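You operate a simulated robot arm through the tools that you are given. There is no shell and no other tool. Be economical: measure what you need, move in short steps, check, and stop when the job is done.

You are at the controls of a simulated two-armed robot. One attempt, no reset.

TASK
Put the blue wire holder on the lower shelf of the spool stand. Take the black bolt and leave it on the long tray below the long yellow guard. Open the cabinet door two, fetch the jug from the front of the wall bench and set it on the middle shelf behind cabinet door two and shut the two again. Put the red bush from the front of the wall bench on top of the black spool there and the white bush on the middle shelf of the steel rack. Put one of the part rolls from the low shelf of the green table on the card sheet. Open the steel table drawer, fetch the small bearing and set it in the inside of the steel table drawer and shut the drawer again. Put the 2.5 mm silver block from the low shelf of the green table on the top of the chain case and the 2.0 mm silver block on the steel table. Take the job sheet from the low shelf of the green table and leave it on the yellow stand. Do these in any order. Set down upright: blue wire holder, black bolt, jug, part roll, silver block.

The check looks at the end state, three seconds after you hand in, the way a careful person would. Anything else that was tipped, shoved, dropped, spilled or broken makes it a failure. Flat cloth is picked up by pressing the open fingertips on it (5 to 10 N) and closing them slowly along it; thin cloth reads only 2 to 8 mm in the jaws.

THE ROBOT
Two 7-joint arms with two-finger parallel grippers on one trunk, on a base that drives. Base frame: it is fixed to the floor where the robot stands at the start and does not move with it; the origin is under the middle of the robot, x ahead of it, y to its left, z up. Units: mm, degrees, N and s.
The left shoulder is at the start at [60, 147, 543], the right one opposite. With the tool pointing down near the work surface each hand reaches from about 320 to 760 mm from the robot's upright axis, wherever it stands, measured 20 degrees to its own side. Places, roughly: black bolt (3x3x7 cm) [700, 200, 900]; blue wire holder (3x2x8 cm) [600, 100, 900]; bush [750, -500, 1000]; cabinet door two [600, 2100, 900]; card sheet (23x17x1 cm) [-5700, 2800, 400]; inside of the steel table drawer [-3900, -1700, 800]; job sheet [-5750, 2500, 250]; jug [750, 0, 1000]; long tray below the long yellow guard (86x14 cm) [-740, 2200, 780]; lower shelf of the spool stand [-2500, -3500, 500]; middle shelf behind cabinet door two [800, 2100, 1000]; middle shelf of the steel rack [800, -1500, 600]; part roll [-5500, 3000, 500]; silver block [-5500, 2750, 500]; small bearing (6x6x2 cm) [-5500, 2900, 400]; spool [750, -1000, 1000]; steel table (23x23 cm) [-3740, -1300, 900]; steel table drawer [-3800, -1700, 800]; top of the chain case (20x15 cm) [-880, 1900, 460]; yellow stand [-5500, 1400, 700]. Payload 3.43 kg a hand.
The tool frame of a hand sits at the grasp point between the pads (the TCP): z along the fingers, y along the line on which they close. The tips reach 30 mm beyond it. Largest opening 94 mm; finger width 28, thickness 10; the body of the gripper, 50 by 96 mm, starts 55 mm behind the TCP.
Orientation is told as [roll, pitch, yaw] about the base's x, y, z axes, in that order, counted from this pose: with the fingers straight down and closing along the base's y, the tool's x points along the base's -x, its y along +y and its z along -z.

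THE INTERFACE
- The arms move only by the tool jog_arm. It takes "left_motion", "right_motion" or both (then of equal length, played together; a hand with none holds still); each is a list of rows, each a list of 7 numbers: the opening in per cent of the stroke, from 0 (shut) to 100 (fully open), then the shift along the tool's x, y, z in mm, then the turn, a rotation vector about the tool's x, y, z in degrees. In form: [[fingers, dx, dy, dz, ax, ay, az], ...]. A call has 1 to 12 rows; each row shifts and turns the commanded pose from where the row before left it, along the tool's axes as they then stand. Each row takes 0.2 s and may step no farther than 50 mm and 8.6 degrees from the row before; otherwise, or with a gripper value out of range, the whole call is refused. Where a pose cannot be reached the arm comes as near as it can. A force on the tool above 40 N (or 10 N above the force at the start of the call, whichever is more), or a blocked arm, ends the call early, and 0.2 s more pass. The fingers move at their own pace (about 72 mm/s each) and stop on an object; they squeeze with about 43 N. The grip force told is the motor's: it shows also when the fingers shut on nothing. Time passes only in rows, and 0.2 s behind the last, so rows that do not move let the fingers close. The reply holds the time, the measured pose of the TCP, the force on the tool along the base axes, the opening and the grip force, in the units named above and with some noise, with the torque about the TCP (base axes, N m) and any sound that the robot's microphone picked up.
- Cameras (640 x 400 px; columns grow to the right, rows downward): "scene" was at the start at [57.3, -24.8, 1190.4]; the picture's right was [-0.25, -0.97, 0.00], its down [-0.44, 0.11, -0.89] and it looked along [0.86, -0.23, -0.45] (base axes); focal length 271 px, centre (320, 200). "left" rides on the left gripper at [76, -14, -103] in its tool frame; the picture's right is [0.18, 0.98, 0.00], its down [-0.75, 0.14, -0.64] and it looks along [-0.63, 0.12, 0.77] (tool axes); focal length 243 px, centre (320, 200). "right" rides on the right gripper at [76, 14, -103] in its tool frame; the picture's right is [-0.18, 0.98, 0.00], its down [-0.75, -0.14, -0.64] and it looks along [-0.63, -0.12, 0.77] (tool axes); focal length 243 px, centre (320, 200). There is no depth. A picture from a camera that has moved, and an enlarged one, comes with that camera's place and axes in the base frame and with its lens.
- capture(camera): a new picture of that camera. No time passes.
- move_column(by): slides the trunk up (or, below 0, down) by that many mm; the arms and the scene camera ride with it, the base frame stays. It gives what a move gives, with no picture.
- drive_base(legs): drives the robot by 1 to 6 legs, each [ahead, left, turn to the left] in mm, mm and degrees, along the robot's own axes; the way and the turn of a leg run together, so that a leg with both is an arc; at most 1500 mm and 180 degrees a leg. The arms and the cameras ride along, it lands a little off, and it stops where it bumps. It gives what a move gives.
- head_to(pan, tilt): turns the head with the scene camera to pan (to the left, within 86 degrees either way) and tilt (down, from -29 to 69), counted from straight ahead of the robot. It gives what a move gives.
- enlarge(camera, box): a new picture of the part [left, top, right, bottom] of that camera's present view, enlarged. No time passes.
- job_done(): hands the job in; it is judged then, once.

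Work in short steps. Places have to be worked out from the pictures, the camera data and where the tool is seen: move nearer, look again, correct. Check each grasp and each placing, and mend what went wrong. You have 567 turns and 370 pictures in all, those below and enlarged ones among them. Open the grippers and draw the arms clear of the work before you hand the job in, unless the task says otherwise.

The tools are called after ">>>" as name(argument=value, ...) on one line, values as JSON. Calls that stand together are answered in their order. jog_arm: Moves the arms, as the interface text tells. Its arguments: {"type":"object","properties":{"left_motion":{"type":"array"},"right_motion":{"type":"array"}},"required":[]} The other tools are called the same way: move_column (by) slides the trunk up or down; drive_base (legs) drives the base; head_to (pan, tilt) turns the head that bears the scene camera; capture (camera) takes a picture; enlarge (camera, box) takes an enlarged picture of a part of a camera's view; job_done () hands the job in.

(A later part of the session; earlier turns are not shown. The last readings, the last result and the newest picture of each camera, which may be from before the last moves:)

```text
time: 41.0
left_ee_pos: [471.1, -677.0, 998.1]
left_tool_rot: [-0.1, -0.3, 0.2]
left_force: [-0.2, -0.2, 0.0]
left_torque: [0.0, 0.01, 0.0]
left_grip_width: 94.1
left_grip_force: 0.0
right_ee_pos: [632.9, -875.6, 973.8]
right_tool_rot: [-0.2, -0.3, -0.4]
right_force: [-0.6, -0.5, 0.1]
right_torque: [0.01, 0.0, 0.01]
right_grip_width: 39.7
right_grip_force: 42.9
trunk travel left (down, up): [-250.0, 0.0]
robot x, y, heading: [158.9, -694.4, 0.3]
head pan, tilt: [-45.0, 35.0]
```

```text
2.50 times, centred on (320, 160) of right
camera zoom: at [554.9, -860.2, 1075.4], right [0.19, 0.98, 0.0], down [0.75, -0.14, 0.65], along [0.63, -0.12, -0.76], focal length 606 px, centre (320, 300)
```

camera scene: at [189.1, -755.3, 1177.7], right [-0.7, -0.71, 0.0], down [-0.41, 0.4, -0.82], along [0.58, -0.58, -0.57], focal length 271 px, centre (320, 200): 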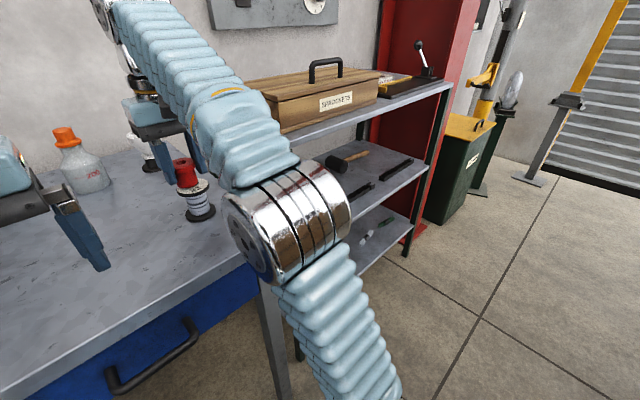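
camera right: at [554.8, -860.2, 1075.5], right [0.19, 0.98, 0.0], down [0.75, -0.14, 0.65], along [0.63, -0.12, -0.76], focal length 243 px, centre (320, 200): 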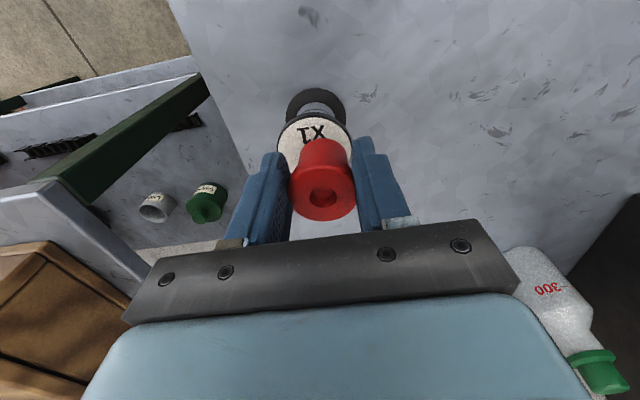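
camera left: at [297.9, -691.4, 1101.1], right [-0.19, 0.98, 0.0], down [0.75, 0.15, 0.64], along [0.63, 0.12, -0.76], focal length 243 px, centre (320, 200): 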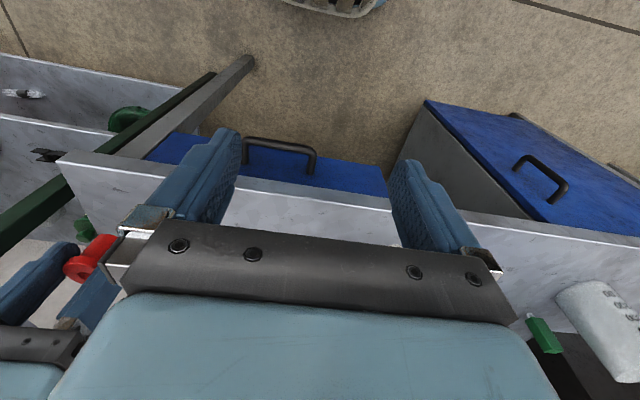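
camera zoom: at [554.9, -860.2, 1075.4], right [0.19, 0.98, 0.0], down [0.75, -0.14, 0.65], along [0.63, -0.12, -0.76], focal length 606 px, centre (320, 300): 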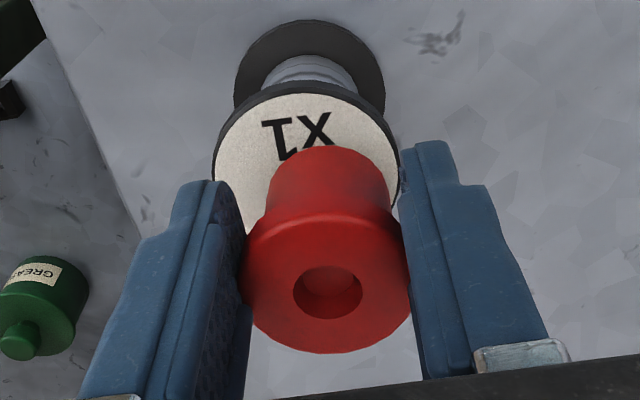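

Bush bottom is off by about 10 mm in y and 4 mm in x. I shift x −4, y −10, lower 5 mm and recheck.

>>> jog_arm(right_motion=[[0, 4, -10, 0, 0, 0, 0], [0, 0, 0, 5, 0, 0, 0], [0, 0, 0, 0, 0, 0, 0]])

>>> enlarge(camera="scene", box=[140, 140, 260, 240])

>>> enlarge(camera="right", box=[240, 80, 400, 240])

```text
time: 41.8
left_ee_pos: [470.2, -676.6, 999.0]
left_tool_rot: [-0.1, -0.1, 0.2]
left_force: [-0.2, -0.3, 0.9]
left_torque: [0.02, 0.0, -0.02]
left_grip_width: 94.0
left_grip_force: 0.1
right_ee_pos: [626.8, -883.5, 969.3]
right_tool_rot: [-0.2, -0.2, -0.2]
right_force: [0.0, -0.5, -0.4]
right_torque: [0.03, 0.0, 0.0]
right_grip_width: 40.0
right_grip_force: 43.2
trunk travel left (down, up): [-250.0, 0.0]
robot x, y, heading: [154.6, -691.4, 0.3]
head pan, tilt: [-45.0, 35.0]
```

```text
4.00 times, centred on (200, 190) of scene
camera zoom: at [189.1, -755.3, 1177.7], right [-0.7, -0.71, 0.0], down [-0.41, 0.4, -0.82], along [0.58, -0.58, -0.57], focal length 1084 px, centre (800, 240)
```

zoom: 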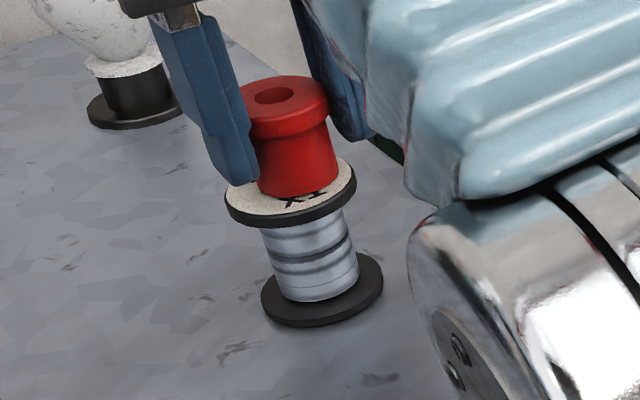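

```text
2.50 times, centred on (320, 160) of right
camera zoom: at [550.7, -869.8, 1070.6], right [0.19, 0.98, 0.0], down [0.75, -0.14, 0.65], along [0.63, -0.12, -0.76], focal length 606 px, centre (320, 300)
```

zoom: 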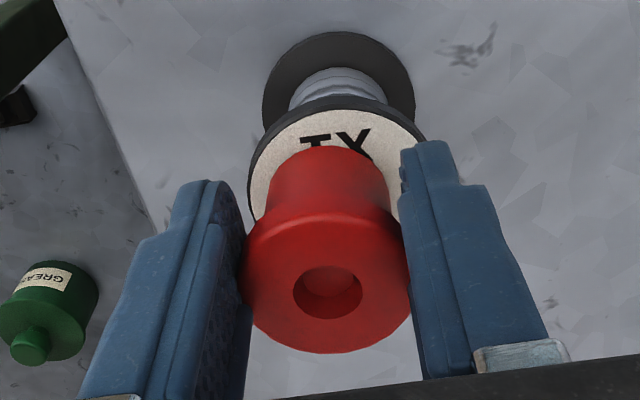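

Aligned. Lower gently until contact.

>>> jog_arm(right_motion=[[0, 0, 0, 4, 0, 0, 0], [0, 0, 0, 2, 0, 0, 0], [0, 0, 0, 0, 0, 0, 0]])

>>> enlarge(camera="scene", box=[140, 140, 260, 240])

```text
time: 42.5
left_ee_pos: [470.3, -676.6, 999.5]
left_tool_rot: [-0.1, -0.3, 0.1]
left_force: [-0.2, 0.6, 0.4]
left_torque: [0.05, 0.02, -0.01]
left_grip_width: 94.3
left_grip_force: 0.1
right_ee_pos: [625.9, -885.4, 965.7]
right_tool_rot: [-0.2, -1.1, -0.2]
right_force: [-1.2, -0.2, 21.7]
right_torque: [-0.08, 0.01, 0.02]
right_grip_width: 39.8
right_grip_force: 43.3
trunk travel left (down, up): [-250.0, 0.0]
robot x, y, heading: [155.8, -690.6, 0.3]
head pan, tilt: [-45.0, 35.0]
stopped in row 3 (right hand): the force on the tool passed its limit at 42 N (the readings are from after the stop); the commanded pose is now the measured one
```

```text
4.00 times, centred on (200, 190) of scene
camera zoom: at [187.8, -754.6, 1177.7], right [-0.7, -0.71, 0.0], down [-0.41, 0.4, -0.82], along [0.58, -0.58, -0.57], focal length 1084 px, centre (800, 240)
```

zoom: 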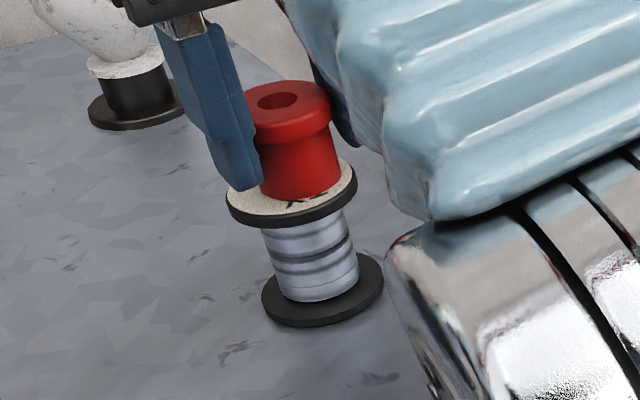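

Contact. Ease up 1 mm, then open gradually.

>>> jog_arm(right_motion=[[0, 0, 0, -1, 0, 0.5, 0], [0, 0, 0, 0, 0, 0, 0]])

>>> jog_arm(right_motion=[[60, 0, 0, 0, 0, 0, 0], [90, 0, 0, 0, 0, 0, 0], [90, 0, 0, 0, 0, 0, 0]])

>>> enlarge(camera="scene", box=[140, 140, 260, 240])

```text
time: 43.1
left_ee_pos: [469.3, -677.3, 998.5]
left_tool_rot: [-0.2, -0.2, 0.3]
left_force: [-0.5, 0.3, 0.9]
left_torque: [-0.02, -0.01, -0.01]
left_grip_width: 93.8
left_grip_force: 0.0
right_ee_pos: [626.9, -884.9, 966.2]
right_tool_rot: [-0.2, -0.4, -0.2]
right_force: [2.5, 0.5, 21.4]
right_torque: [-0.03, -0.29, 0.01]
right_grip_width: 39.4
right_grip_force: 43.3
trunk travel left (down, up): [-250.0, 0.0]
robot x, y, heading: [156.9, -687.4, 0.2]
head pan, tilt: [-45.0, 35.0]
```

```text
time: 43.9
left_ee_pos: [470.8, -676.9, 998.1]
left_tool_rot: [-0.2, -0.2, 0.2]
left_force: [0.8, 0.2, -0.1]
left_torque: [0.0, 0.0, -0.01]
left_grip_width: 94.1
left_grip_force: 0.1
right_ee_pos: [627.2, -886.2, 964.7]
right_tool_rot: [-0.2, -0.1, -0.2]
right_force: [0.0, 0.6, 0.6]
right_torque: [0.0, 0.03, -0.01]
right_grip_width: 84.7
right_grip_force: 0.1
trunk travel left (down, up): [-250.0, 0.0]
robot x, y, heading: [155.6, -691.2, -0.2]
head pan, tilt: [-45.0, 35.0]
```

```text
4.00 times, centred on (200, 190) of scene
camera zoom: at [189.1, -755.3, 1177.6], right [-0.7, -0.71, 0.0], down [-0.41, 0.4, -0.82], along [0.58, -0.58, -0.57], focal length 1084 px, centre (800, 240)
```

zoom: 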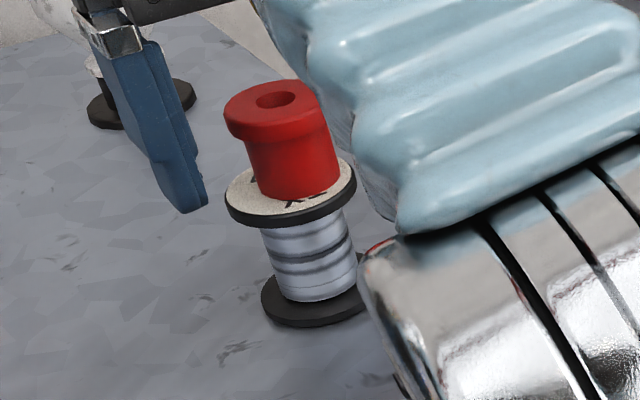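

Bush stands on the spool. Back straight off 200 mm with the fingers straddling it.

>>> drive_base(legs=[[-200, 0, 0]])

>>> enlarge(camera="scene", box=[160, 80, 360, 205])

```text
time: 45.5
left_ee_pos: [268.7, -679.8, 998.9]
left_tool_rot: [-0.1, -0.2, 0.1]
left_force: [0.7, 0.3, -0.4]
left_torque: [0.0, 0.0, 0.02]
left_grip_width: 93.9
left_grip_force: 0.1
right_ee_pos: [427.1, -886.1, 964.5]
right_tool_rot: [-0.2, -0.1, -0.4]
right_force: [0.2, 0.7, 0.6]
right_torque: [0.04, 0.03, -0.01]
right_grip_width: 84.7
right_grip_force: 0.0
trunk travel left (down, up): [-250.0, 0.0]
robot x, y, heading: [-44.8, -690.9, 0.1]
head pan, tilt: [-45.0, 35.0]
```

```text
3.20 times, centred on (260, 142) of scene
camera zoom: at [-12.5, -755.8, 1177.7], right [-0.71, -0.71, 0.0], down [-0.41, 0.41, -0.82], along [0.58, -0.58, -0.57], focal length 868 px, centre (512, 384)
```

zoom: 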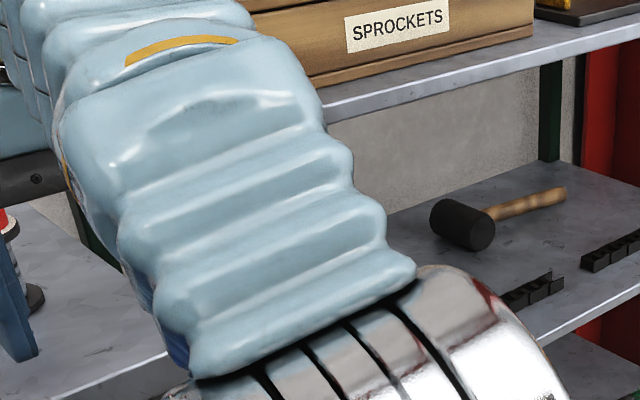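

Now the white bush at about (575,-508). Drive left so the right hand lines up in y, then look.

>>> drive_base(legs=[[0, 376, 0], [60, 0, 0]])

>>> capture(camera="right")

>>> head_to(pan=-45, tilt=22)

>>> enlarge(camera="scene", box=[160, 100, 480, 300])

```text
time: 48.5
left_ee_pos: [328.6, -305.2, 997.3]
left_tool_rot: [-0.1, -0.2, 0.0]
left_force: [0.0, -1.2, 0.6]
left_torque: [-0.02, 0.04, 0.02]
left_grip_width: 94.0
left_grip_force: 0.0
right_ee_pos: [486.6, -514.5, 964.5]
right_tool_rot: [-0.2, -0.1, -0.5]
right_force: [-0.4, -0.3, 0.5]
right_torque: [-0.02, 0.02, 0.01]
right_grip_width: 84.7
right_grip_force: 0.1
trunk travel left (down, up): [-250.0, 0.0]
robot x, y, heading: [16.2, -317.2, -0.0]
head pan, tilt: [-45.0, 35.0]
```

```text
333 pictures are left
camera right: at [409.0, -499.1, 1067.5], right [0.19, 0.98, 0.0], down [0.75, -0.14, 0.65], along [0.63, -0.13, -0.76], focal length 243 px, centre (320, 200)
```

right: 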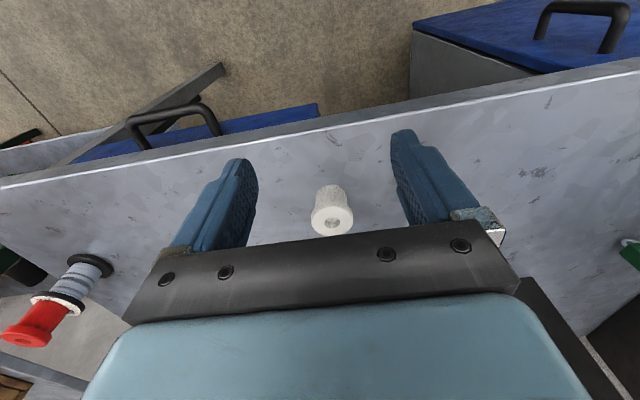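

```text
time: 49.2
left_ee_pos: [330.6, -305.5, 997.9]
left_tool_rot: [-0.1, -0.2, 0.0]
left_force: [0.5, 0.0, 0.1]
left_torque: [-0.02, 0.02, 0.01]
left_grip_width: 94.0
left_grip_force: 0.1
right_ee_pos: [485.0, -515.1, 964.4]
right_tool_rot: [-0.2, -0.3, -0.5]
right_force: [0.0, -0.5, 0.2]
right_torque: [0.02, 0.01, -0.02]
right_grip_width: 84.6
right_grip_force: 0.1
trunk travel left (down, up): [-250.0, 0.0]
robot x, y, heading: [14.3, -319.4, 0.0]
head pan, tilt: [-45.0, 22.0]
```

```text
2.00 times, centred on (320, 200) of scene
camera zoom: at [51.0, -385.6, 1198.2], right [-0.71, -0.71, 0.0], down [-0.27, 0.27, -0.93], along [0.65, -0.66, -0.38], focal length 542 px, centre (320, 200)
```

zoom: 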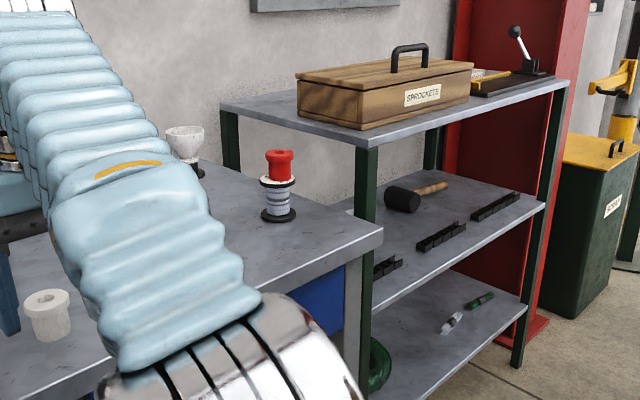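

Red bush is stable on the spool. White bush at (563,-520): align y, lower to 915 before it, then drive forward 78 mm.

>>> jog_arm(right_motion=[[100, 0, -5, 30, 0, 0, 0], [100, 0, 0, 22, 0, 0, 0]])

>>> drive_base(legs=[[78, 0, 0]])

>>> capture(camera="right")

```text
time: 49.8
left_ee_pos: [328.8, -304.4, 998.7]
left_tool_rot: [-0.2, -0.2, 0.0]
left_force: [-0.4, 0.2, -0.5]
left_torque: [-0.04, -0.02, 0.0]
left_grip_width: 93.9
left_grip_force: 0.0
right_ee_pos: [486.4, -519.6, 913.2]
right_tool_rot: [-0.1, -0.2, -0.5]
right_force: [-0.4, 0.7, -0.3]
right_torque: [0.02, 0.02, 0.01]
right_grip_width: 94.2
right_grip_force: 0.0
trunk travel left (down, up): [-250.0, 0.0]
robot x, y, heading: [18.7, -316.6, 0.2]
head pan, tilt: [-45.0, 22.0]
```

```text
time: 50.9
left_ee_pos: [407.5, -305.9, 998.1]
left_tool_rot: [-0.1, -0.2, 0.0]
left_force: [0.5, -0.7, -0.6]
left_torque: [-0.01, -0.03, -0.01]
left_grip_width: 93.9
left_grip_force: 0.0
right_ee_pos: [564.9, -520.1, 912.5]
right_tool_rot: [-0.2, -0.3, -0.4]
right_force: [-0.2, -0.6, 0.1]
right_torque: [0.01, -0.01, 0.02]
right_grip_width: 93.7
right_grip_force: 0.1
trunk travel left (down, up): [-250.0, 0.0]
robot x, y, heading: [93.1, -316.5, -0.2]
head pan, tilt: [-45.0, 22.0]
```

```text
331 pictures are left
camera right: at [487.5, -504.0, 1015.3], right [0.19, 0.98, 0.0], down [0.75, -0.14, 0.65], along [0.63, -0.13, -0.76], focal length 243 px, centre (320, 200)
```

right: 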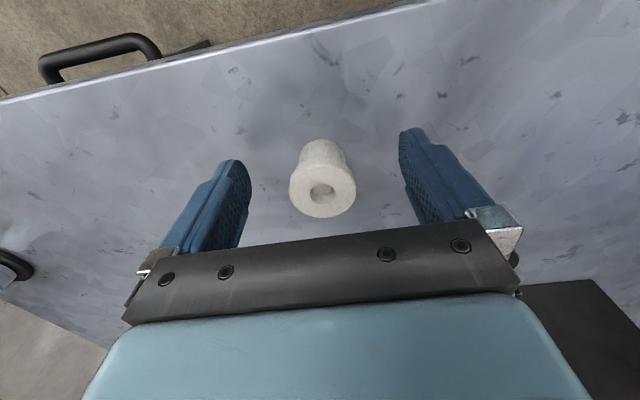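

Centred. Lower 9 mm and close.

>>> jog_arm(right_motion=[[100, 0, 0, 9, 0, 0, 0], [60, 0, 0, 0, 0, 0, 0], [20, 0, 0, 0, 0, 0, 0], [0, 0, 0, 0, 0, 0, 0], [0, 0, 0, 0, 0, 0, 0]])

>>> jog_arm(right_motion=[[0, 0, 0, -20, 0, 0, 0], [0, 0, 0, -20, 0, 0, 0]])

>>> capture(camera="right")

```text
time: 52.1
left_ee_pos: [406.5, -304.8, 998.9]
left_tool_rot: [-0.1, -0.2, 0.0]
left_force: [-0.6, 0.5, -0.1]
left_torque: [0.01, -0.01, -0.02]
left_grip_width: 94.0
left_grip_force: 0.1
right_ee_pos: [564.6, -519.5, 903.7]
right_tool_rot: [-0.2, -0.2, -0.4]
right_force: [-0.6, -0.1, 0.5]
right_torque: [0.02, -0.04, 0.01]
right_grip_width: 39.7
right_grip_force: 42.8
trunk travel left (down, up): [-250.0, 0.0]
robot x, y, heading: [90.9, -319.3, 0.3]
head pan, tilt: [-45.0, 22.0]
```

```text
time: 52.7
left_ee_pos: [407.6, -305.1, 998.3]
left_tool_rot: [0.0, -0.1, 0.0]
left_force: [0.4, 0.3, 0.6]
left_torque: [-0.02, 0.02, -0.02]
left_grip_width: 94.2
left_grip_force: 0.0
right_ee_pos: [564.3, -518.8, 943.8]
right_tool_rot: [-0.3, -0.2, -0.4]
right_force: [-0.7, 0.3, 0.0]
right_torque: [0.01, 0.0, 0.02]
right_grip_width: 39.6
right_grip_force: 43.0
trunk travel left (down, up): [-250.0, 0.0]
robot x, y, heading: [95.8, -314.7, 0.1]
head pan, tilt: [-45.0, 22.0]
```

```text
330 pictures are left
camera right: at [488.2, -503.0, 1046.2], right [0.19, 0.98, 0.0], down [0.75, -0.14, 0.65], along [0.63, -0.13, -0.76], focal length 243 px, centre (320, 200)
```

right: 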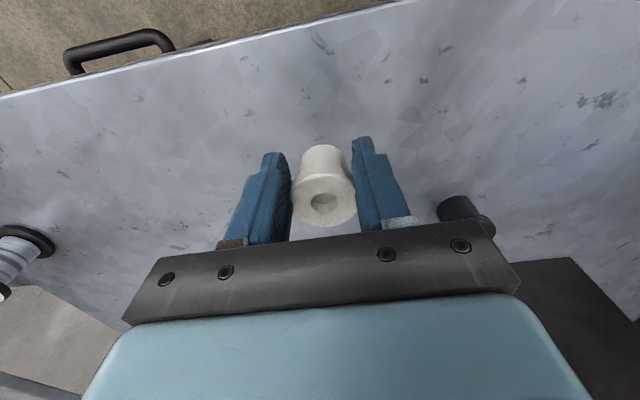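

White bush held. The rack shelves (middle ≈573, top ≈917) don't allow a vertical hand, so I'll put the bush back down and regrasp with the hand tilted 45° forward.

>>> jog_arm(right_motion=[[0, 0, 0, 20, 0, 0, 0], [0, 0, 0, 16, 0, 0, 0], [0, 0, 0, 2.5, 0, 0, 0], [0, 0, 0, 0, 0, 0, 0]])

```text
time: 53.7
left_ee_pos: [406.3, -305.5, 998.2]
left_tool_rot: [0.0, -0.2, 0.1]
left_force: [0.4, 0.2, -0.1]
left_torque: [0.0, -0.02, -0.03]
left_grip_width: 93.8
left_grip_force: 0.1
right_ee_pos: [565.0, -519.0, 905.1]
right_tool_rot: [-0.1, -0.2, -0.3]
right_force: [0.4, -0.3, -0.8]
right_torque: [-0.01, 0.01, -0.04]
right_grip_width: 39.6
right_grip_force: 42.7
trunk travel left (down, up): [-250.0, 0.0]
robot x, y, heading: [92.1, -316.7, 0.2]
head pan, tilt: [-45.0, 22.0]
```

>>> jog_arm(right_motion=[[0, 0, 0, 1.5, 0, 0, 0], [40, 0, 0, 0, 0, 0, 0], [100, 0, 0, 0, 0, 0, 0], [100, 0, 0, 0, 0, 0, 0], [100, 0, 0, 0, 0, 0, 0]])

>>> drive_base(legs=[[-200, 0, 0]])

>>> jog_arm(right_motion=[[100, 0, 0, 0, 0, -8.5, 0], [100, 0, 0, 0, 0, -8.5, 0], [100, 0, 0, 0, 0, -8.5, 0], [100, 0, 0, 0, 0, -8.5, 0], [100, 0, 0, 0, 0, -8.5, 0], [100, 0, 0, 0, 0, -5, 0]])

>>> capture(camera="right")

```text
time: 54.9
left_ee_pos: [406.4, -305.0, 997.6]
left_tool_rot: [-0.2, -0.2, 0.0]
left_force: [-0.1, 0.7, 0.5]
left_torque: [-0.03, 0.0, -0.04]
left_grip_width: 93.9
left_grip_force: 0.0
right_ee_pos: [565.2, -519.1, 903.8]
right_tool_rot: [-0.3, -0.2, -0.4]
right_force: [0.0, -0.1, -0.9]
right_torque: [0.01, 0.0, -0.02]
right_grip_width: 94.1
right_grip_force: 0.0
trunk travel left (down, up): [-250.0, 0.0]
robot x, y, heading: [95.1, -318.1, -0.1]
head pan, tilt: [-45.0, 22.0]
```

```text
time: 56.5
left_ee_pos: [204.9, -304.7, 998.0]
left_tool_rot: [-0.1, -0.2, 0.1]
left_force: [0.5, 0.5, 0.1]
left_torque: [-0.01, 0.01, -0.02]
left_grip_width: 93.6
left_grip_force: 0.0
right_ee_pos: [361.6, -519.2, 904.2]
right_tool_rot: [-0.3, -0.1, -0.4]
right_force: [0.1, -0.3, -0.6]
right_torque: [0.01, 0.01, 0.06]
right_grip_width: 93.7
right_grip_force: 0.1
trunk travel left (down, up): [-250.0, 0.0]
robot x, y, heading: [-111.9, -315.4, 0.2]
head pan, tilt: [-45.0, 22.0]
```

```text
time: 57.9
left_ee_pos: [204.4, -305.6, 998.6]
left_tool_rot: [-0.1, -0.1, 0.1]
left_force: [0.3, 0.7, -1.5]
left_torque: [-0.01, 0.0, -0.04]
left_grip_width: 94.1
left_grip_force: 0.1
right_ee_pos: [361.5, -519.0, 904.0]
right_tool_rot: [-0.3, -47.8, -0.2]
right_force: [0.1, 0.5, -0.3]
right_torque: [-0.01, -0.03, 0.0]
right_grip_width: 94.0
right_grip_force: 0.1
trunk travel left (down, up): [-250.0, 0.0]
robot x, y, heading: [-108.9, -315.4, -0.2]
head pan, tilt: [-45.0, 22.0]
```

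```text
329 pictures are left
camera right: at [234.8, -503.6, 916.6], right [0.13, 0.98, 0.13], down [0.03, -0.14, 0.99], along [0.99, -0.13, -0.05], focal length 243 px, centre (320, 200)
```

right: 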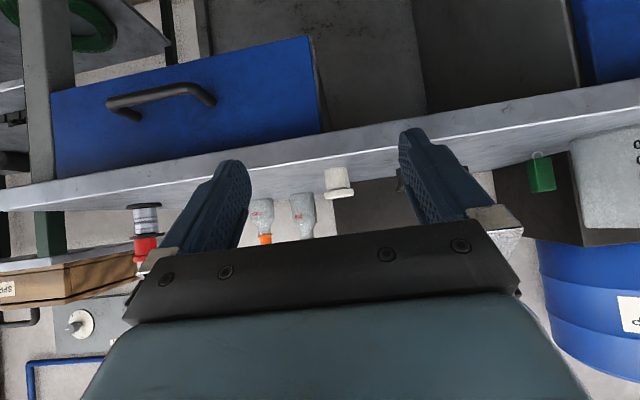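

Tilt works. Drive forward 200 mm to straddle the bush again.

>>> drive_base(legs=[[140, 0, 0]])

>>> capture(camera="right")

```text
time: 59.2
left_ee_pos: [343.0, -304.9, 998.1]
left_tool_rot: [0.0, -0.2, 0.1]
left_force: [0.2, -0.3, 1.2]
left_torque: [0.05, -0.05, 0.01]
left_grip_width: 94.2
left_grip_force: 0.0
right_ee_pos: [501.7, -518.7, 904.9]
right_tool_rot: [-0.2, -47.8, -0.1]
right_force: [0.3, 0.5, -0.4]
right_torque: [0.02, 0.0, 0.0]
right_grip_width: 94.0
right_grip_force: 0.1
trunk travel left (down, up): [-250.0, 0.0]
robot x, y, heading: [34.0, -318.7, 0.3]
head pan, tilt: [-45.0, 22.0]
```

```text
328 pictures are left
camera right: at [373.5, -503.2, 916.9], right [0.13, 0.98, 0.13], down [0.03, -0.14, 0.99], along [0.99, -0.12, -0.05], focal length 243 px, centre (320, 200)
```

right: 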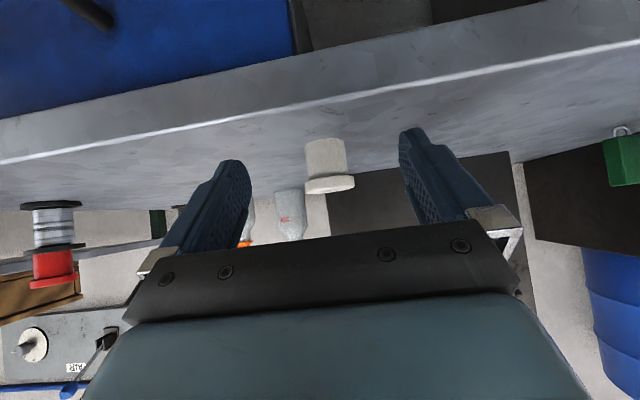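

Bench top ≈864, bush about 39 mm tall at (560,-517). Drive 60 more and lower 4 mm, then close.

>>> drive_base(legs=[[61, 0, 0]])

>>> jog_arm(right_motion=[[100, 3, 0, 2.7, 0, 0, 0], [60, 0, 0, 0, 0, 0, 0], [20, 0, 0, 0, 0, 0, 0], [0, 0, 0, 0, 0, 0, 0], [0, 0, 0, 0, 0, 0, 0]])

>>> capture(camera="right")

```text
time: 60.2
left_ee_pos: [404.8, -305.0, 998.6]
left_tool_rot: [0.0, -0.2, 0.1]
left_force: [-0.1, 0.3, -0.1]
left_torque: [0.0, -0.03, 0.0]
left_grip_width: 94.3
left_grip_force: 0.0
right_ee_pos: [562.2, -519.9, 904.2]
right_tool_rot: [-0.3, -47.8, -0.2]
right_force: [0.6, 0.5, 0.2]
right_torque: [-0.03, -0.03, -0.02]
right_grip_width: 94.0
right_grip_force: 0.0
trunk travel left (down, up): [-250.0, 0.0]
robot x, y, heading: [94.1, -320.8, -0.1]
head pan, tilt: [-45.0, 22.0]
```

```text
time: 61.4
left_ee_pos: [404.9, -306.0, 998.2]
left_tool_rot: [-0.2, -0.2, 0.1]
left_force: [-0.9, -0.3, -0.3]
left_torque: [-0.01, 0.01, -0.04]
left_grip_width: 94.0
left_grip_force: 0.0
right_ee_pos: [563.3, -519.9, 900.0]
right_tool_rot: [-0.4, -47.9, -0.2]
right_force: [0.2, -0.1, 0.7]
right_torque: [-0.01, -0.03, 0.03]
right_grip_width: 40.0
right_grip_force: 43.2
trunk travel left (down, up): [-250.0, 0.0]
robot x, y, heading: [91.5, -317.1, -0.1]
head pan, tilt: [-45.0, 22.0]
```

```text
327 pictures are left
camera right: at [435.1, -503.1, 912.8], right [0.13, 0.98, 0.13], down [0.03, -0.14, 0.99], along [0.99, -0.12, -0.05], focal length 243 px, centre (320, 200)
```

right: 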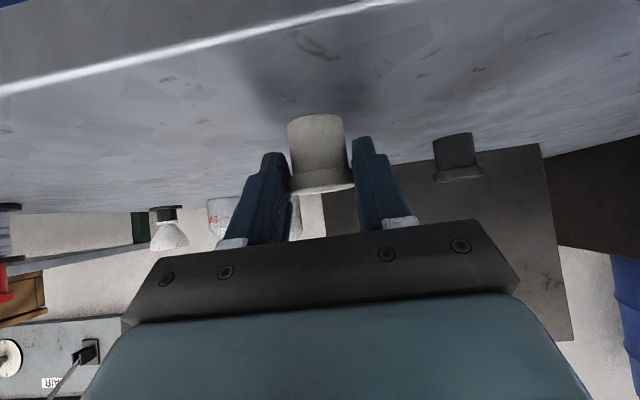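

Gripped. Lift 40 mm straight up, back off and move right toward the rack.

>>> jog_arm(right_motion=[[0, -15, 0, -13.5, 0, 0, 0], [0, -15, 0, -13.5, 0, 0, 0]])

>>> drive_base(legs=[[-250, 0, 0], [0, -870, 0]])

>>> jog_arm(right_motion=[[0, 37, 0, 33, 0, 0, 0], [0, 37, 0, 33, 0, 0, 0], [0, 37, 0, 33, 0, 0, 0], [0, 37, 0, 33, 0, 0, 0], [0, 37, 0, 33, 0, 0, 0], [0, 37, 0, 33, 0, 0, 0]])

>>> head_to(pan=-30, tilt=35)

>>> capture(camera="scene")

>>> capture(camera="right")

```text
time: 62.0
left_ee_pos: [405.3, -304.2, 998.6]
left_tool_rot: [0.0, -0.2, 0.1]
left_force: [1.0, 0.5, -0.1]
left_torque: [0.03, 0.0, 0.01]
left_grip_width: 93.9
left_grip_force: 0.0
right_ee_pos: [562.6, -519.0, 941.6]
right_tool_rot: [-0.3, -47.8, -0.2]
right_force: [0.0, 0.4, -1.1]
right_torque: [-0.01, 0.0, 0.01]
right_grip_width: 39.4
right_grip_force: 42.4
trunk travel left (down, up): [-250.0, 0.0]
robot x, y, heading: [92.8, -318.4, -0.0]
head pan, tilt: [-45.0, 22.0]
```

```text
time: 68.0
left_ee_pos: [155.6, -1181.5, 998.4]
left_tool_rot: [-0.1, -0.3, 0.1]
left_force: [0.5, 0.0, -0.6]
left_torque: [0.0, 0.0, 0.02]
left_grip_width: 93.9
left_grip_force: 0.0
right_ee_pos: [312.5, -1395.4, 941.2]
right_tool_rot: [-0.3, -47.7, -0.1]
right_force: [-0.4, 0.6, -0.8]
right_torque: [-0.04, 0.02, -0.03]
right_grip_width: 39.9
right_grip_force: 43.6
trunk travel left (down, up): [-250.0, 0.0]
robot x, y, heading: [-155.3, -1198.0, -0.0]
head pan, tilt: [-45.0, 22.0]
```

```text
time: 69.4
left_ee_pos: [155.8, -1181.8, 998.0]
left_tool_rot: [-0.1, -0.2, 0.1]
left_force: [0.0, 0.5, 1.1]
left_torque: [0.01, -0.01, -0.02]
left_grip_width: 94.1
left_grip_force: 0.2
right_ee_pos: [309.0, -1397.0, 641.9]
right_tool_rot: [-0.3, -47.8, -0.2]
right_force: [-0.5, 0.0, -1.0]
right_torque: [-0.02, -0.02, 0.01]
right_grip_width: 39.9
right_grip_force: 42.6
trunk travel left (down, up): [-250.0, 0.0]
robot x, y, heading: [-154.9, -1195.8, 0.0]
head pan, tilt: [-45.0, 22.0]
```

```text
time: 70.2
left_ee_pos: [156.1, -1181.6, 998.7]
left_tool_rot: [-0.1, -0.2, 0.2]
left_force: [-0.7, -0.3, 0.1]
left_torque: [-0.02, -0.04, -0.01]
left_grip_width: 93.7
left_grip_force: 0.1
right_ee_pos: [310.3, -1397.1, 642.4]
right_tool_rot: [-0.3, -47.6, -0.1]
right_force: [0.4, 0.0, -0.6]
right_torque: [-0.02, 0.02, 0.0]
right_grip_width: 39.7
right_grip_force: 43.1
trunk travel left (down, up): [-250.0, 0.0]
robot x, y, heading: [-160.3, -1196.2, 0.0]
head pan, tilt: [-30.0, 35.0]
```

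```text
326 pictures are left
camera scene: at [-112.1, -1240.2, 1177.7], right [-0.5, -0.87, 0.0], down [-0.5, 0.29, -0.82], along [0.71, -0.41, -0.57], focal length 271 px, centre (320, 200)
```

scene: 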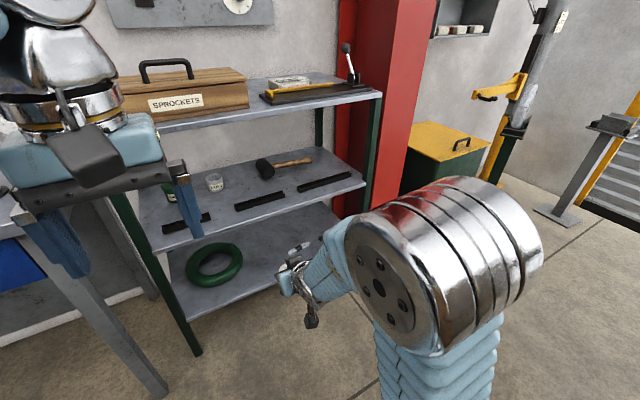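

```text
325 pictures are left
camera right: at [182.6, -1381.5, 655.4], right [0.13, 0.98, 0.13], down [0.03, -0.14, 0.99], along [0.99, -0.12, -0.05], focal length 243 px, centre (320, 200)
```

right: 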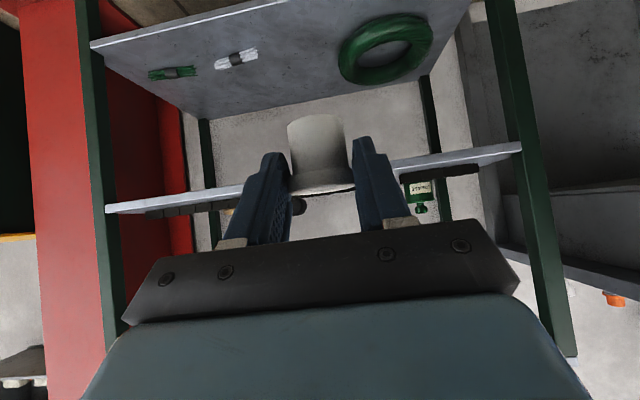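

Gap between the black strips on the middle shelf is centred about y=-1327; shelf front edge x≈685. I drive to align and approach, then look again.

>>> drive_base(legs=[[0, 70, 0], [320, 0, 0]])

>>> capture(camera="right")

>>> capture(camera="scene")

```text
time: 73.0
left_ee_pos: [474.2, -1110.6, 998.3]
left_tool_rot: [-0.1, -0.1, 0.0]
left_force: [0.4, 0.1, -0.2]
left_torque: [0.0, -0.01, 0.02]
left_grip_width: 94.0
left_grip_force: 0.0
right_ee_pos: [628.7, -1326.5, 642.0]
right_tool_rot: [-0.4, -47.8, -0.2]
right_force: [0.2, -0.8, -0.9]
right_torque: [0.0, -0.01, -0.01]
right_grip_width: 39.8
right_grip_force: 42.9
trunk travel left (down, up): [-250.0, 0.0]
robot x, y, heading: [161.3, -1126.7, 0.2]
head pan, tilt: [-30.0, 35.0]
```

```text
324 pictures are left
camera right: at [501.6, -1311.6, 655.1], right [0.13, 0.98, 0.13], down [0.03, -0.14, 0.99], along [0.99, -0.13, -0.05], focal length 243 px, centre (320, 200)
```

right: 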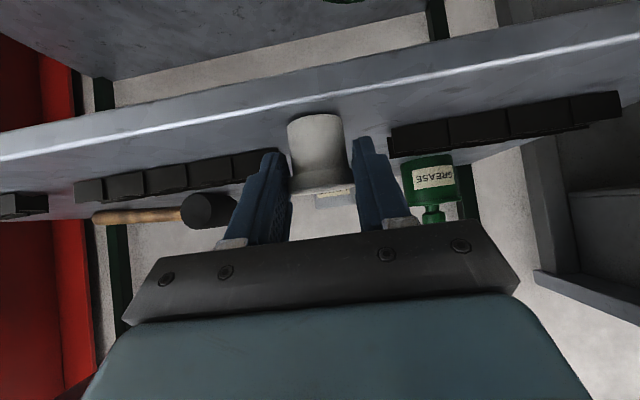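

```text
323 pictures are left
camera scene: at [207.0, -1169.9, 1177.7], right [-0.5, -0.87, 0.0], down [-0.5, 0.29, -0.82], along [0.71, -0.41, -0.57], focal length 271 px, centre (320, 200)
```

scene: 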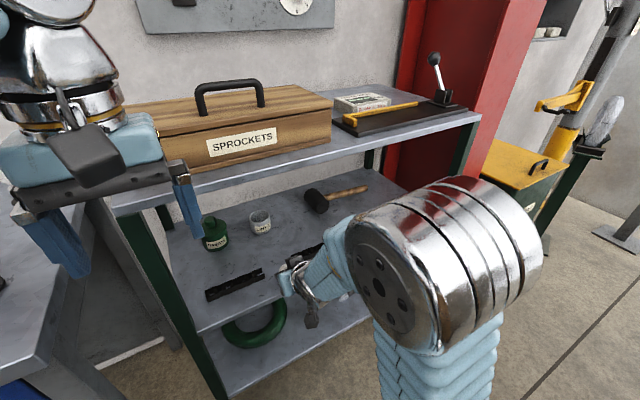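

Shelf edge x≈640, z≈580, strips at x≈716. Place at x≈673: drive forward 45 and lower in steps.

>>> drive_base(legs=[[46, 0, 0]])

>>> jog_arm(right_motion=[[0, 7.4, 0, 6.7, 0, 0, 0], [0, 3.7, 0, 3.4, 0, 0, 0], [0, 0, 0, 0, 0, 0, 0]])

>>> capture(camera="right")

```text
time: 73.9
left_ee_pos: [520.7, -1111.5, 999.1]
left_tool_rot: [-0.2, -0.1, 0.0]
left_force: [-0.9, 0.0, -0.9]
left_torque: [0.03, -0.02, 0.02]
left_grip_width: 93.8
left_grip_force: 0.1
right_ee_pos: [676.9, -1327.4, 641.9]
right_tool_rot: [-0.3, -47.8, -0.2]
right_force: [0.2, -0.5, -0.1]
right_torque: [-0.02, 0.03, 0.0]
right_grip_width: 40.1
right_grip_force: 42.7
trunk travel left (down, up): [-250.0, 0.0]
robot x, y, heading: [207.9, -1129.2, 0.2]
head pan, tilt: [-30.0, 35.0]
```

```text
time: 74.3
left_ee_pos: [520.8, -1111.6, 999.0]
left_tool_rot: [-0.1, -0.3, 0.1]
left_force: [0.2, 0.1, -0.1]
left_torque: [0.02, 0.0, 0.01]
left_grip_width: 94.1
left_grip_force: 0.0
right_ee_pos: [678.4, -1325.9, 640.0]
right_tool_rot: [-0.1, -49.0, -0.4]
right_force: [1.0, -1.1, 21.3]
right_torque: [-0.1, -0.25, -0.05]
right_grip_width: 40.0
right_grip_force: 43.3
trunk travel left (down, up): [-250.0, 0.0]
robot x, y, heading: [210.4, -1123.8, 0.0]
head pan, tilt: [-30.0, 35.0]
stopped in row 2 (right hand): the force on the tool passed its limit at 48 N (the readings are from after the stop); the commanded pose is now the measured one
```

```text
322 pictures are left
camera right: at [552.1, -1311.4, 649.7], right [0.13, 0.98, 0.14], down [0.01, -0.14, 0.99], along [0.99, -0.13, -0.03], focal length 243 px, centre (320, 200)
```

right: 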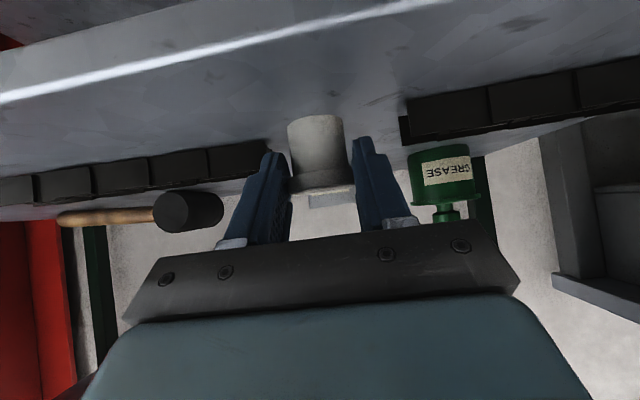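

Contact: shelf is at ≈604 and the bush base at x≈675, well inside. Relax 1 mm, release.

>>> jog_arm(right_motion=[[0, -1, 0, -0.5, 0, 1, 0], [0, 0, 0, 0, 0, 0, 0]])

>>> jog_arm(right_motion=[[50, 0, 0, 0, 0, 0, 0], [66, 0, 0, 0, 0, 0, 0], [66, 0, 0, 0, 0, 0, 0]])

>>> capture(camera="right")

```text
time: 74.9
left_ee_pos: [520.1, -1111.3, 999.3]
left_tool_rot: [-0.2, -0.3, 0.0]
left_force: [0.7, 0.2, 0.3]
left_torque: [0.01, -0.01, 0.0]
left_grip_width: 93.9
left_grip_force: 0.1
right_ee_pos: [680.1, -1327.1, 639.6]
right_tool_rot: [0.0, -47.8, -0.3]
right_force: [7.4, 0.1, 23.0]
right_torque: [-0.01, -0.79, -0.02]
right_grip_width: 39.9
right_grip_force: 42.6
trunk travel left (down, up): [-250.0, 0.0]
robot x, y, heading: [209.8, -1126.1, -0.2]
head pan, tilt: [-30.0, 35.0]
```

```text
time: 75.7
left_ee_pos: [521.9, -1112.1, 998.0]
left_tool_rot: [-0.1, -0.2, 0.0]
left_force: [-0.6, 0.7, -0.4]
left_torque: [-0.01, -0.01, 0.02]
left_grip_width: 94.1
left_grip_force: 0.1
right_ee_pos: [679.0, -1326.9, 637.9]
right_tool_rot: [-0.1, -47.4, -0.4]
right_force: [-0.5, -0.7, 0.5]
right_torque: [0.0, 0.02, -0.01]
right_grip_width: 62.1
right_grip_force: 0.0
trunk travel left (down, up): [-250.0, 0.0]
robot x, y, heading: [206.4, -1120.5, -0.3]
head pan, tilt: [-30.0, 35.0]
```

```text
321 pictures are left
camera right: at [551.1, -1311.9, 651.2], right [0.13, 0.98, 0.13], down [0.04, -0.14, 0.99], along [0.99, -0.13, -0.05], focal length 243 px, centre (320, 200)
```

right: 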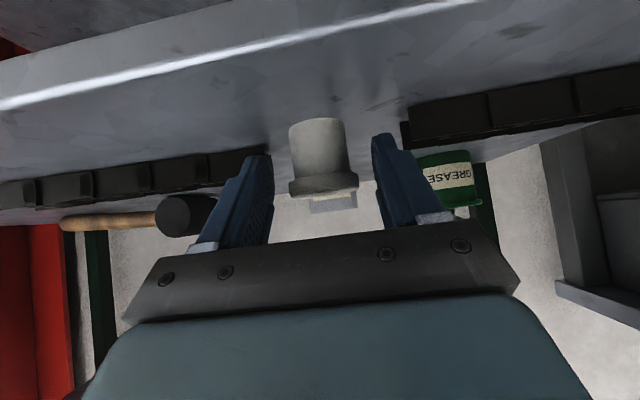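

White bush stands. Back off 300 mm and view the result.

>>> drive_base(legs=[[-300, 0, 0]])

>>> capture(camera="right")

```text
time: 77.7
left_ee_pos: [222.0, -1112.1, 998.5]
left_tool_rot: [-0.2, -0.2, 0.0]
left_force: [0.4, 0.4, -0.3]
left_torque: [0.01, 0.0, -0.02]
left_grip_width: 94.1
left_grip_force: 0.1
right_ee_pos: [379.2, -1326.7, 638.6]
right_tool_rot: [-0.1, -47.4, -0.3]
right_force: [0.1, -0.1, 0.4]
right_torque: [0.0, 0.01, 0.0]
right_grip_width: 62.1
right_grip_force: 0.0
trunk travel left (down, up): [-250.0, 0.0]
robot x, y, heading: [-95.0, -1123.7, 0.1]
head pan, tilt: [-30.0, 35.0]
```

```text
320 pictures are left
camera right: at [252.0, -1311.4, 651.4], right [0.13, 0.98, 0.13], down [0.04, -0.14, 0.99], along [0.99, -0.13, -0.05], focal length 243 px, centre (320, 200)
```

right: 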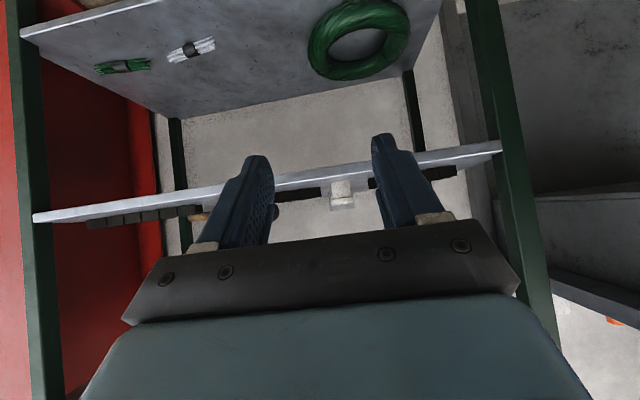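

Next look at the cabinet. I drive left along the aisle to y≈1750.

>>> drive_base(legs=[[0, 1400, 0], [0, 1400, 0]])

>>> head_to(pan=20, tilt=20)

>>> capture(camera="scene")

```text
time: 91.2
left_ee_pos: [199.9, 1681.6, 997.3]
left_tool_rot: [-0.1, -0.2, 0.9]
left_force: [0.4, -0.3, -0.5]
left_torque: [0.02, 0.04, -0.01]
left_grip_width: 94.1
left_grip_force: 0.0
right_ee_pos: [362.9, 1469.2, 638.1]
right_tool_rot: [-0.1, -47.5, 0.6]
right_force: [0.2, 0.8, -1.0]
right_torque: [-0.02, 0.03, -0.02]
right_grip_width: 61.9
right_grip_force: 0.0
trunk travel left (down, up): [-250.0, 0.0]
robot x, y, heading: [-109.6, 1663.9, 0.7]
head pan, tilt: [-30.0, 35.0]
```

```text
time: 92.4
left_ee_pos: [200.9, 1681.5, 997.1]
left_tool_rot: [0.0, -0.2, 0.9]
left_force: [0.3, -0.1, 1.0]
left_torque: [0.0, -0.03, 0.01]
left_grip_width: 93.8
left_grip_force: 0.0
right_ee_pos: [361.6, 1467.9, 637.9]
right_tool_rot: [-0.2, -47.4, 0.6]
right_force: [-0.8, -0.7, -0.1]
right_torque: [0.0, 0.03, -0.01]
right_grip_width: 61.7
right_grip_force: 0.0
trunk travel left (down, up): [-250.0, 0.0]
robot x, y, heading: [-110.9, 1663.0, 1.0]
head pan, tilt: [20.0, 20.0]
```

```text
319 pictures are left
camera scene: at [-55.5, 1695.5, 1201.5], right [0.36, -0.93, 0.0], down [-0.32, -0.12, -0.94], along [0.88, 0.33, -0.34], focal length 271 px, centre (320, 200)
```

scene: 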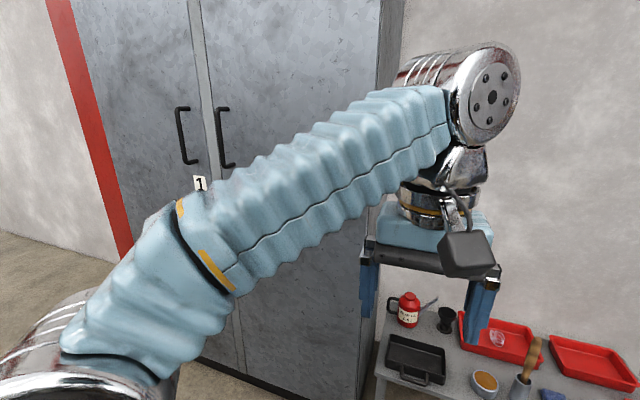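

Door 1 is the left door, so two is the right one, hinged on the right with its handle near (575,2240,1100). I'll open it first, then fetch the jug. Move to y≈2150 and lower the left hand for a view.

>>> jog_arm(left_motion=[[60, 0, 0, 50, 0, 0, 0], [60, 0, 0, 50, 0, 0, 0], [60, 0, 0, 50, 0, 0, 0], [60, 0, 0, 50, 0, 0, 0], [60, 0, 0, 50, 0, 0, 0], [60, 0, 0, 50, 0, 0, 0]])

>>> drive_base(legs=[[0, 500, -1]])

>>> head_to(pan=0, tilt=10)

>>> capture(camera="scene")

```text
time: 93.8
left_ee_pos: [203.5, 1681.6, 697.9]
left_tool_rot: [-0.2, -0.2, 1.0]
left_force: [0.2, 0.3, 0.0]
left_torque: [-0.05, -0.02, -0.02]
left_grip_width: 56.3
left_grip_force: 0.0
right_ee_pos: [360.8, 1469.2, 639.1]
right_tool_rot: [-0.1, -47.4, 0.6]
right_force: [0.0, 0.0, -1.5]
right_torque: [0.0, 0.01, -0.01]
right_grip_width: 62.4
right_grip_force: 0.1
trunk travel left (down, up): [-250.0, 0.0]
robot x, y, heading: [-111.8, 1661.6, 0.9]
head pan, tilt: [20.0, 20.0]
```

```text
time: 96.8
left_ee_pos: [199.9, 2179.8, 697.6]
left_tool_rot: [-0.1, -0.2, 0.1]
left_force: [0.2, 0.0, -0.2]
left_torque: [0.0, -0.06, -0.01]
left_grip_width: 56.6
left_grip_force: 0.0
right_ee_pos: [354.5, 1964.3, 638.0]
right_tool_rot: [-0.2, -47.6, -0.2]
right_force: [-0.4, 1.0, -0.4]
right_torque: [0.01, 0.0, -0.02]
right_grip_width: 62.3
right_grip_force: 0.1
trunk travel left (down, up): [-250.0, 0.0]
robot x, y, heading: [-114.6, 2168.5, -0.2]
head pan, tilt: [20.0, 20.0]
```

```text
time: 97.6
left_ee_pos: [199.5, 2179.3, 698.1]
left_tool_rot: [-0.2, -0.2, 0.1]
left_force: [0.7, 0.6, -0.4]
left_torque: [0.0, 0.05, -0.02]
left_grip_width: 56.3
left_grip_force: 0.1
right_ee_pos: [353.5, 1964.1, 637.3]
right_tool_rot: [0.0, -47.4, -0.3]
right_force: [0.2, -0.4, 0.3]
right_torque: [-0.03, -0.02, 0.0]
right_grip_width: 61.8
right_grip_force: 0.0
trunk travel left (down, up): [-250.0, 0.0]
robot x, y, heading: [-114.8, 2164.3, 0.3]
head pan, tilt: [0.0, 10.0]
```

```text
318 pictures are left
camera scene: at [-53.4, 2165.5, 1217.8], right [0.0, -1.0, 0.0], down [-0.17, 0.0, -0.98], along [0.98, 0.0, -0.17], focal length 271 px, centre (320, 200)
```

scene: 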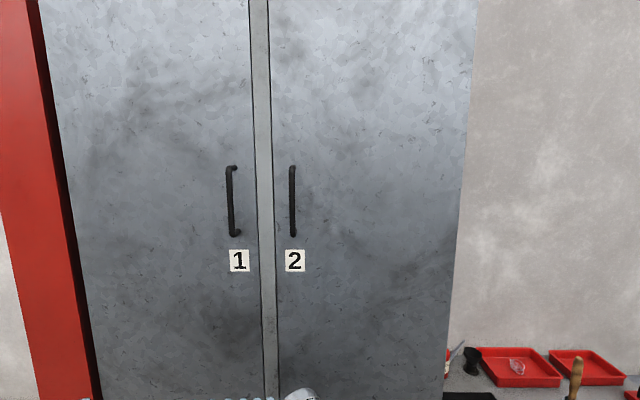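

Handle two: bar at about (569,2229), spanning z 1023–1183. I move to y≈2390, then pitch the right hand to nearly horizontal and raise it to z≈1075.

>>> drive_base(legs=[[0, 225, 0]])

>>> jog_arm(right_motion=[[62, 0, 0, 0, 0, -8.5, 0], [62, 0, 0, 0, 0, -8.5, 0], [62, 0, 0, 0, 0, -8.5, 0], [62, -40, 0, -12.3, 0, 0, 0], [62, -40, 0, -12.3, 0, 0, 0], [62, -40, 0, -12.3, 0, 0, 0], [62, -40, 0, -12.3, 0, 0, 0], [62, -40, 0, -12.3, 0, 0, 0], [62, -40, 0, -12.3, 0, 0, 0], [62, -40, 0, -12.3, 0, 0, 0], [62, -40, 0, -12.3, 0, 0, 0], [62, -40, 0, -12.3, 0, 0, 0]])

```text
time: 99.3
left_ee_pos: [200.0, 2403.6, 697.5]
left_tool_rot: [-0.1, -0.2, 0.1]
left_force: [-0.4, -0.8, 0.3]
left_torque: [0.01, -0.02, 0.01]
left_grip_width: 56.4
left_grip_force: 0.0
right_ee_pos: [355.2, 2187.7, 637.3]
right_tool_rot: [-0.1, -47.5, -0.4]
right_force: [0.4, -0.2, 0.2]
right_torque: [-0.02, -0.02, 0.0]
right_grip_width: 62.4
right_grip_force: 0.0
trunk travel left (down, up): [-250.0, 0.0]
robot x, y, heading: [-117.5, 2390.3, 0.2]
head pan, tilt: [0.0, 10.0]
```

```text
time: 101.9
left_ee_pos: [199.5, 2402.5, 698.2]
left_tool_rot: [-0.1, -0.1, 0.1]
left_force: [0.9, 0.2, 0.3]
left_torque: [-0.03, 0.04, 0.02]
left_grip_width: 56.2
left_grip_force: 0.2
right_ee_pos: [401.2, 2189.1, 1021.2]
right_tool_rot: [-0.1, -72.9, -0.2]
right_force: [0.8, 0.2, -1.2]
right_torque: [-0.01, -0.04, -0.01]
right_grip_width: 58.3
right_grip_force: 0.0
right hand out of reach, approached as far as the arm can: row 1, 2, 3
trunk travel left (down, up): [-250.0, 0.0]
robot x, y, heading: [-112.1, 2391.9, -0.0]
head pan, tilt: [0.0, 10.0]
```

Now up to ≈1065 and y to 2229, then view with the hand camera.

>>> jog_arm(right_motion=[[62, -43, 0, -13, 0, 0, 0], [80, 0, 40, 0, 0, 0, 0], [80, 0, 0, 0, 0, 0, 0]])

>>> capture(camera="right")

>>> head_to(pan=-15, tilt=15)

>>> capture(camera="scene")

```text
time: 102.7
left_ee_pos: [199.3, 2402.6, 698.8]
left_tool_rot: [-0.1, -0.2, 0.1]
left_force: [-0.1, -0.2, 1.1]
left_torque: [0.02, 0.0, 0.02]
left_grip_width: 56.5
left_grip_force: 0.1
right_ee_pos: [402.3, 2228.1, 1066.5]
right_tool_rot: [-0.2, -72.9, -0.2]
right_force: [0.2, -0.1, 0.0]
right_torque: [0.0, 0.01, 0.0]
right_grip_width: 75.3
right_grip_force: 0.0
trunk travel left (down, up): [-250.0, 0.0]
robot x, y, heading: [-117.4, 2391.6, -0.2]
head pan, tilt: [0.0, 10.0]
```

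```text
317 pictures are left
camera right: at [281.4, 2244.3, 1023.9], right [0.06, 0.98, 0.17], down [-0.39, -0.14, 0.91], along [0.92, -0.12, 0.38], focal length 243 px, centre (320, 200)
```

right: 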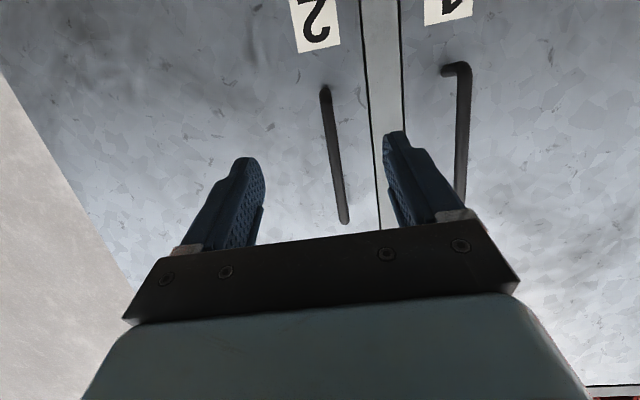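

```text
time: 103.5
left_ee_pos: [200.2, 2402.2, 698.2]
left_tool_rot: [-0.1, -0.3, 0.2]
left_force: [0.0, -0.7, 0.3]
left_torque: [0.02, 0.01, -0.01]
left_grip_width: 56.7
left_grip_force: 0.0
right_ee_pos: [400.7, 2229.0, 1066.1]
right_tool_rot: [-0.2, -73.0, -0.1]
right_force: [-0.1, 0.1, -1.2]
right_torque: [-0.01, 0.0, -0.03]
right_grip_width: 75.0
right_grip_force: 0.0
trunk travel left (down, up): [-250.0, 0.0]
robot x, y, heading: [-115.0, 2389.4, -0.1]
head pan, tilt: [-15.0, 15.0]
```

```text
316 pictures are left
camera scene: at [-56.2, 2364.7, 1209.7], right [-0.26, -0.97, 0.0], down [-0.25, 0.07, -0.97], along [0.93, -0.25, -0.26], focal length 271 px, centre (320, 200)
```

scene: 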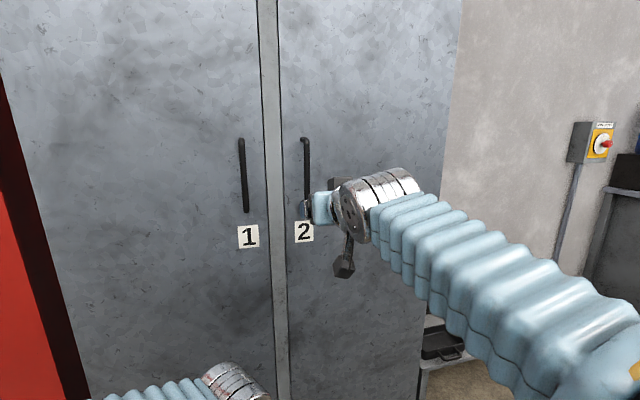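

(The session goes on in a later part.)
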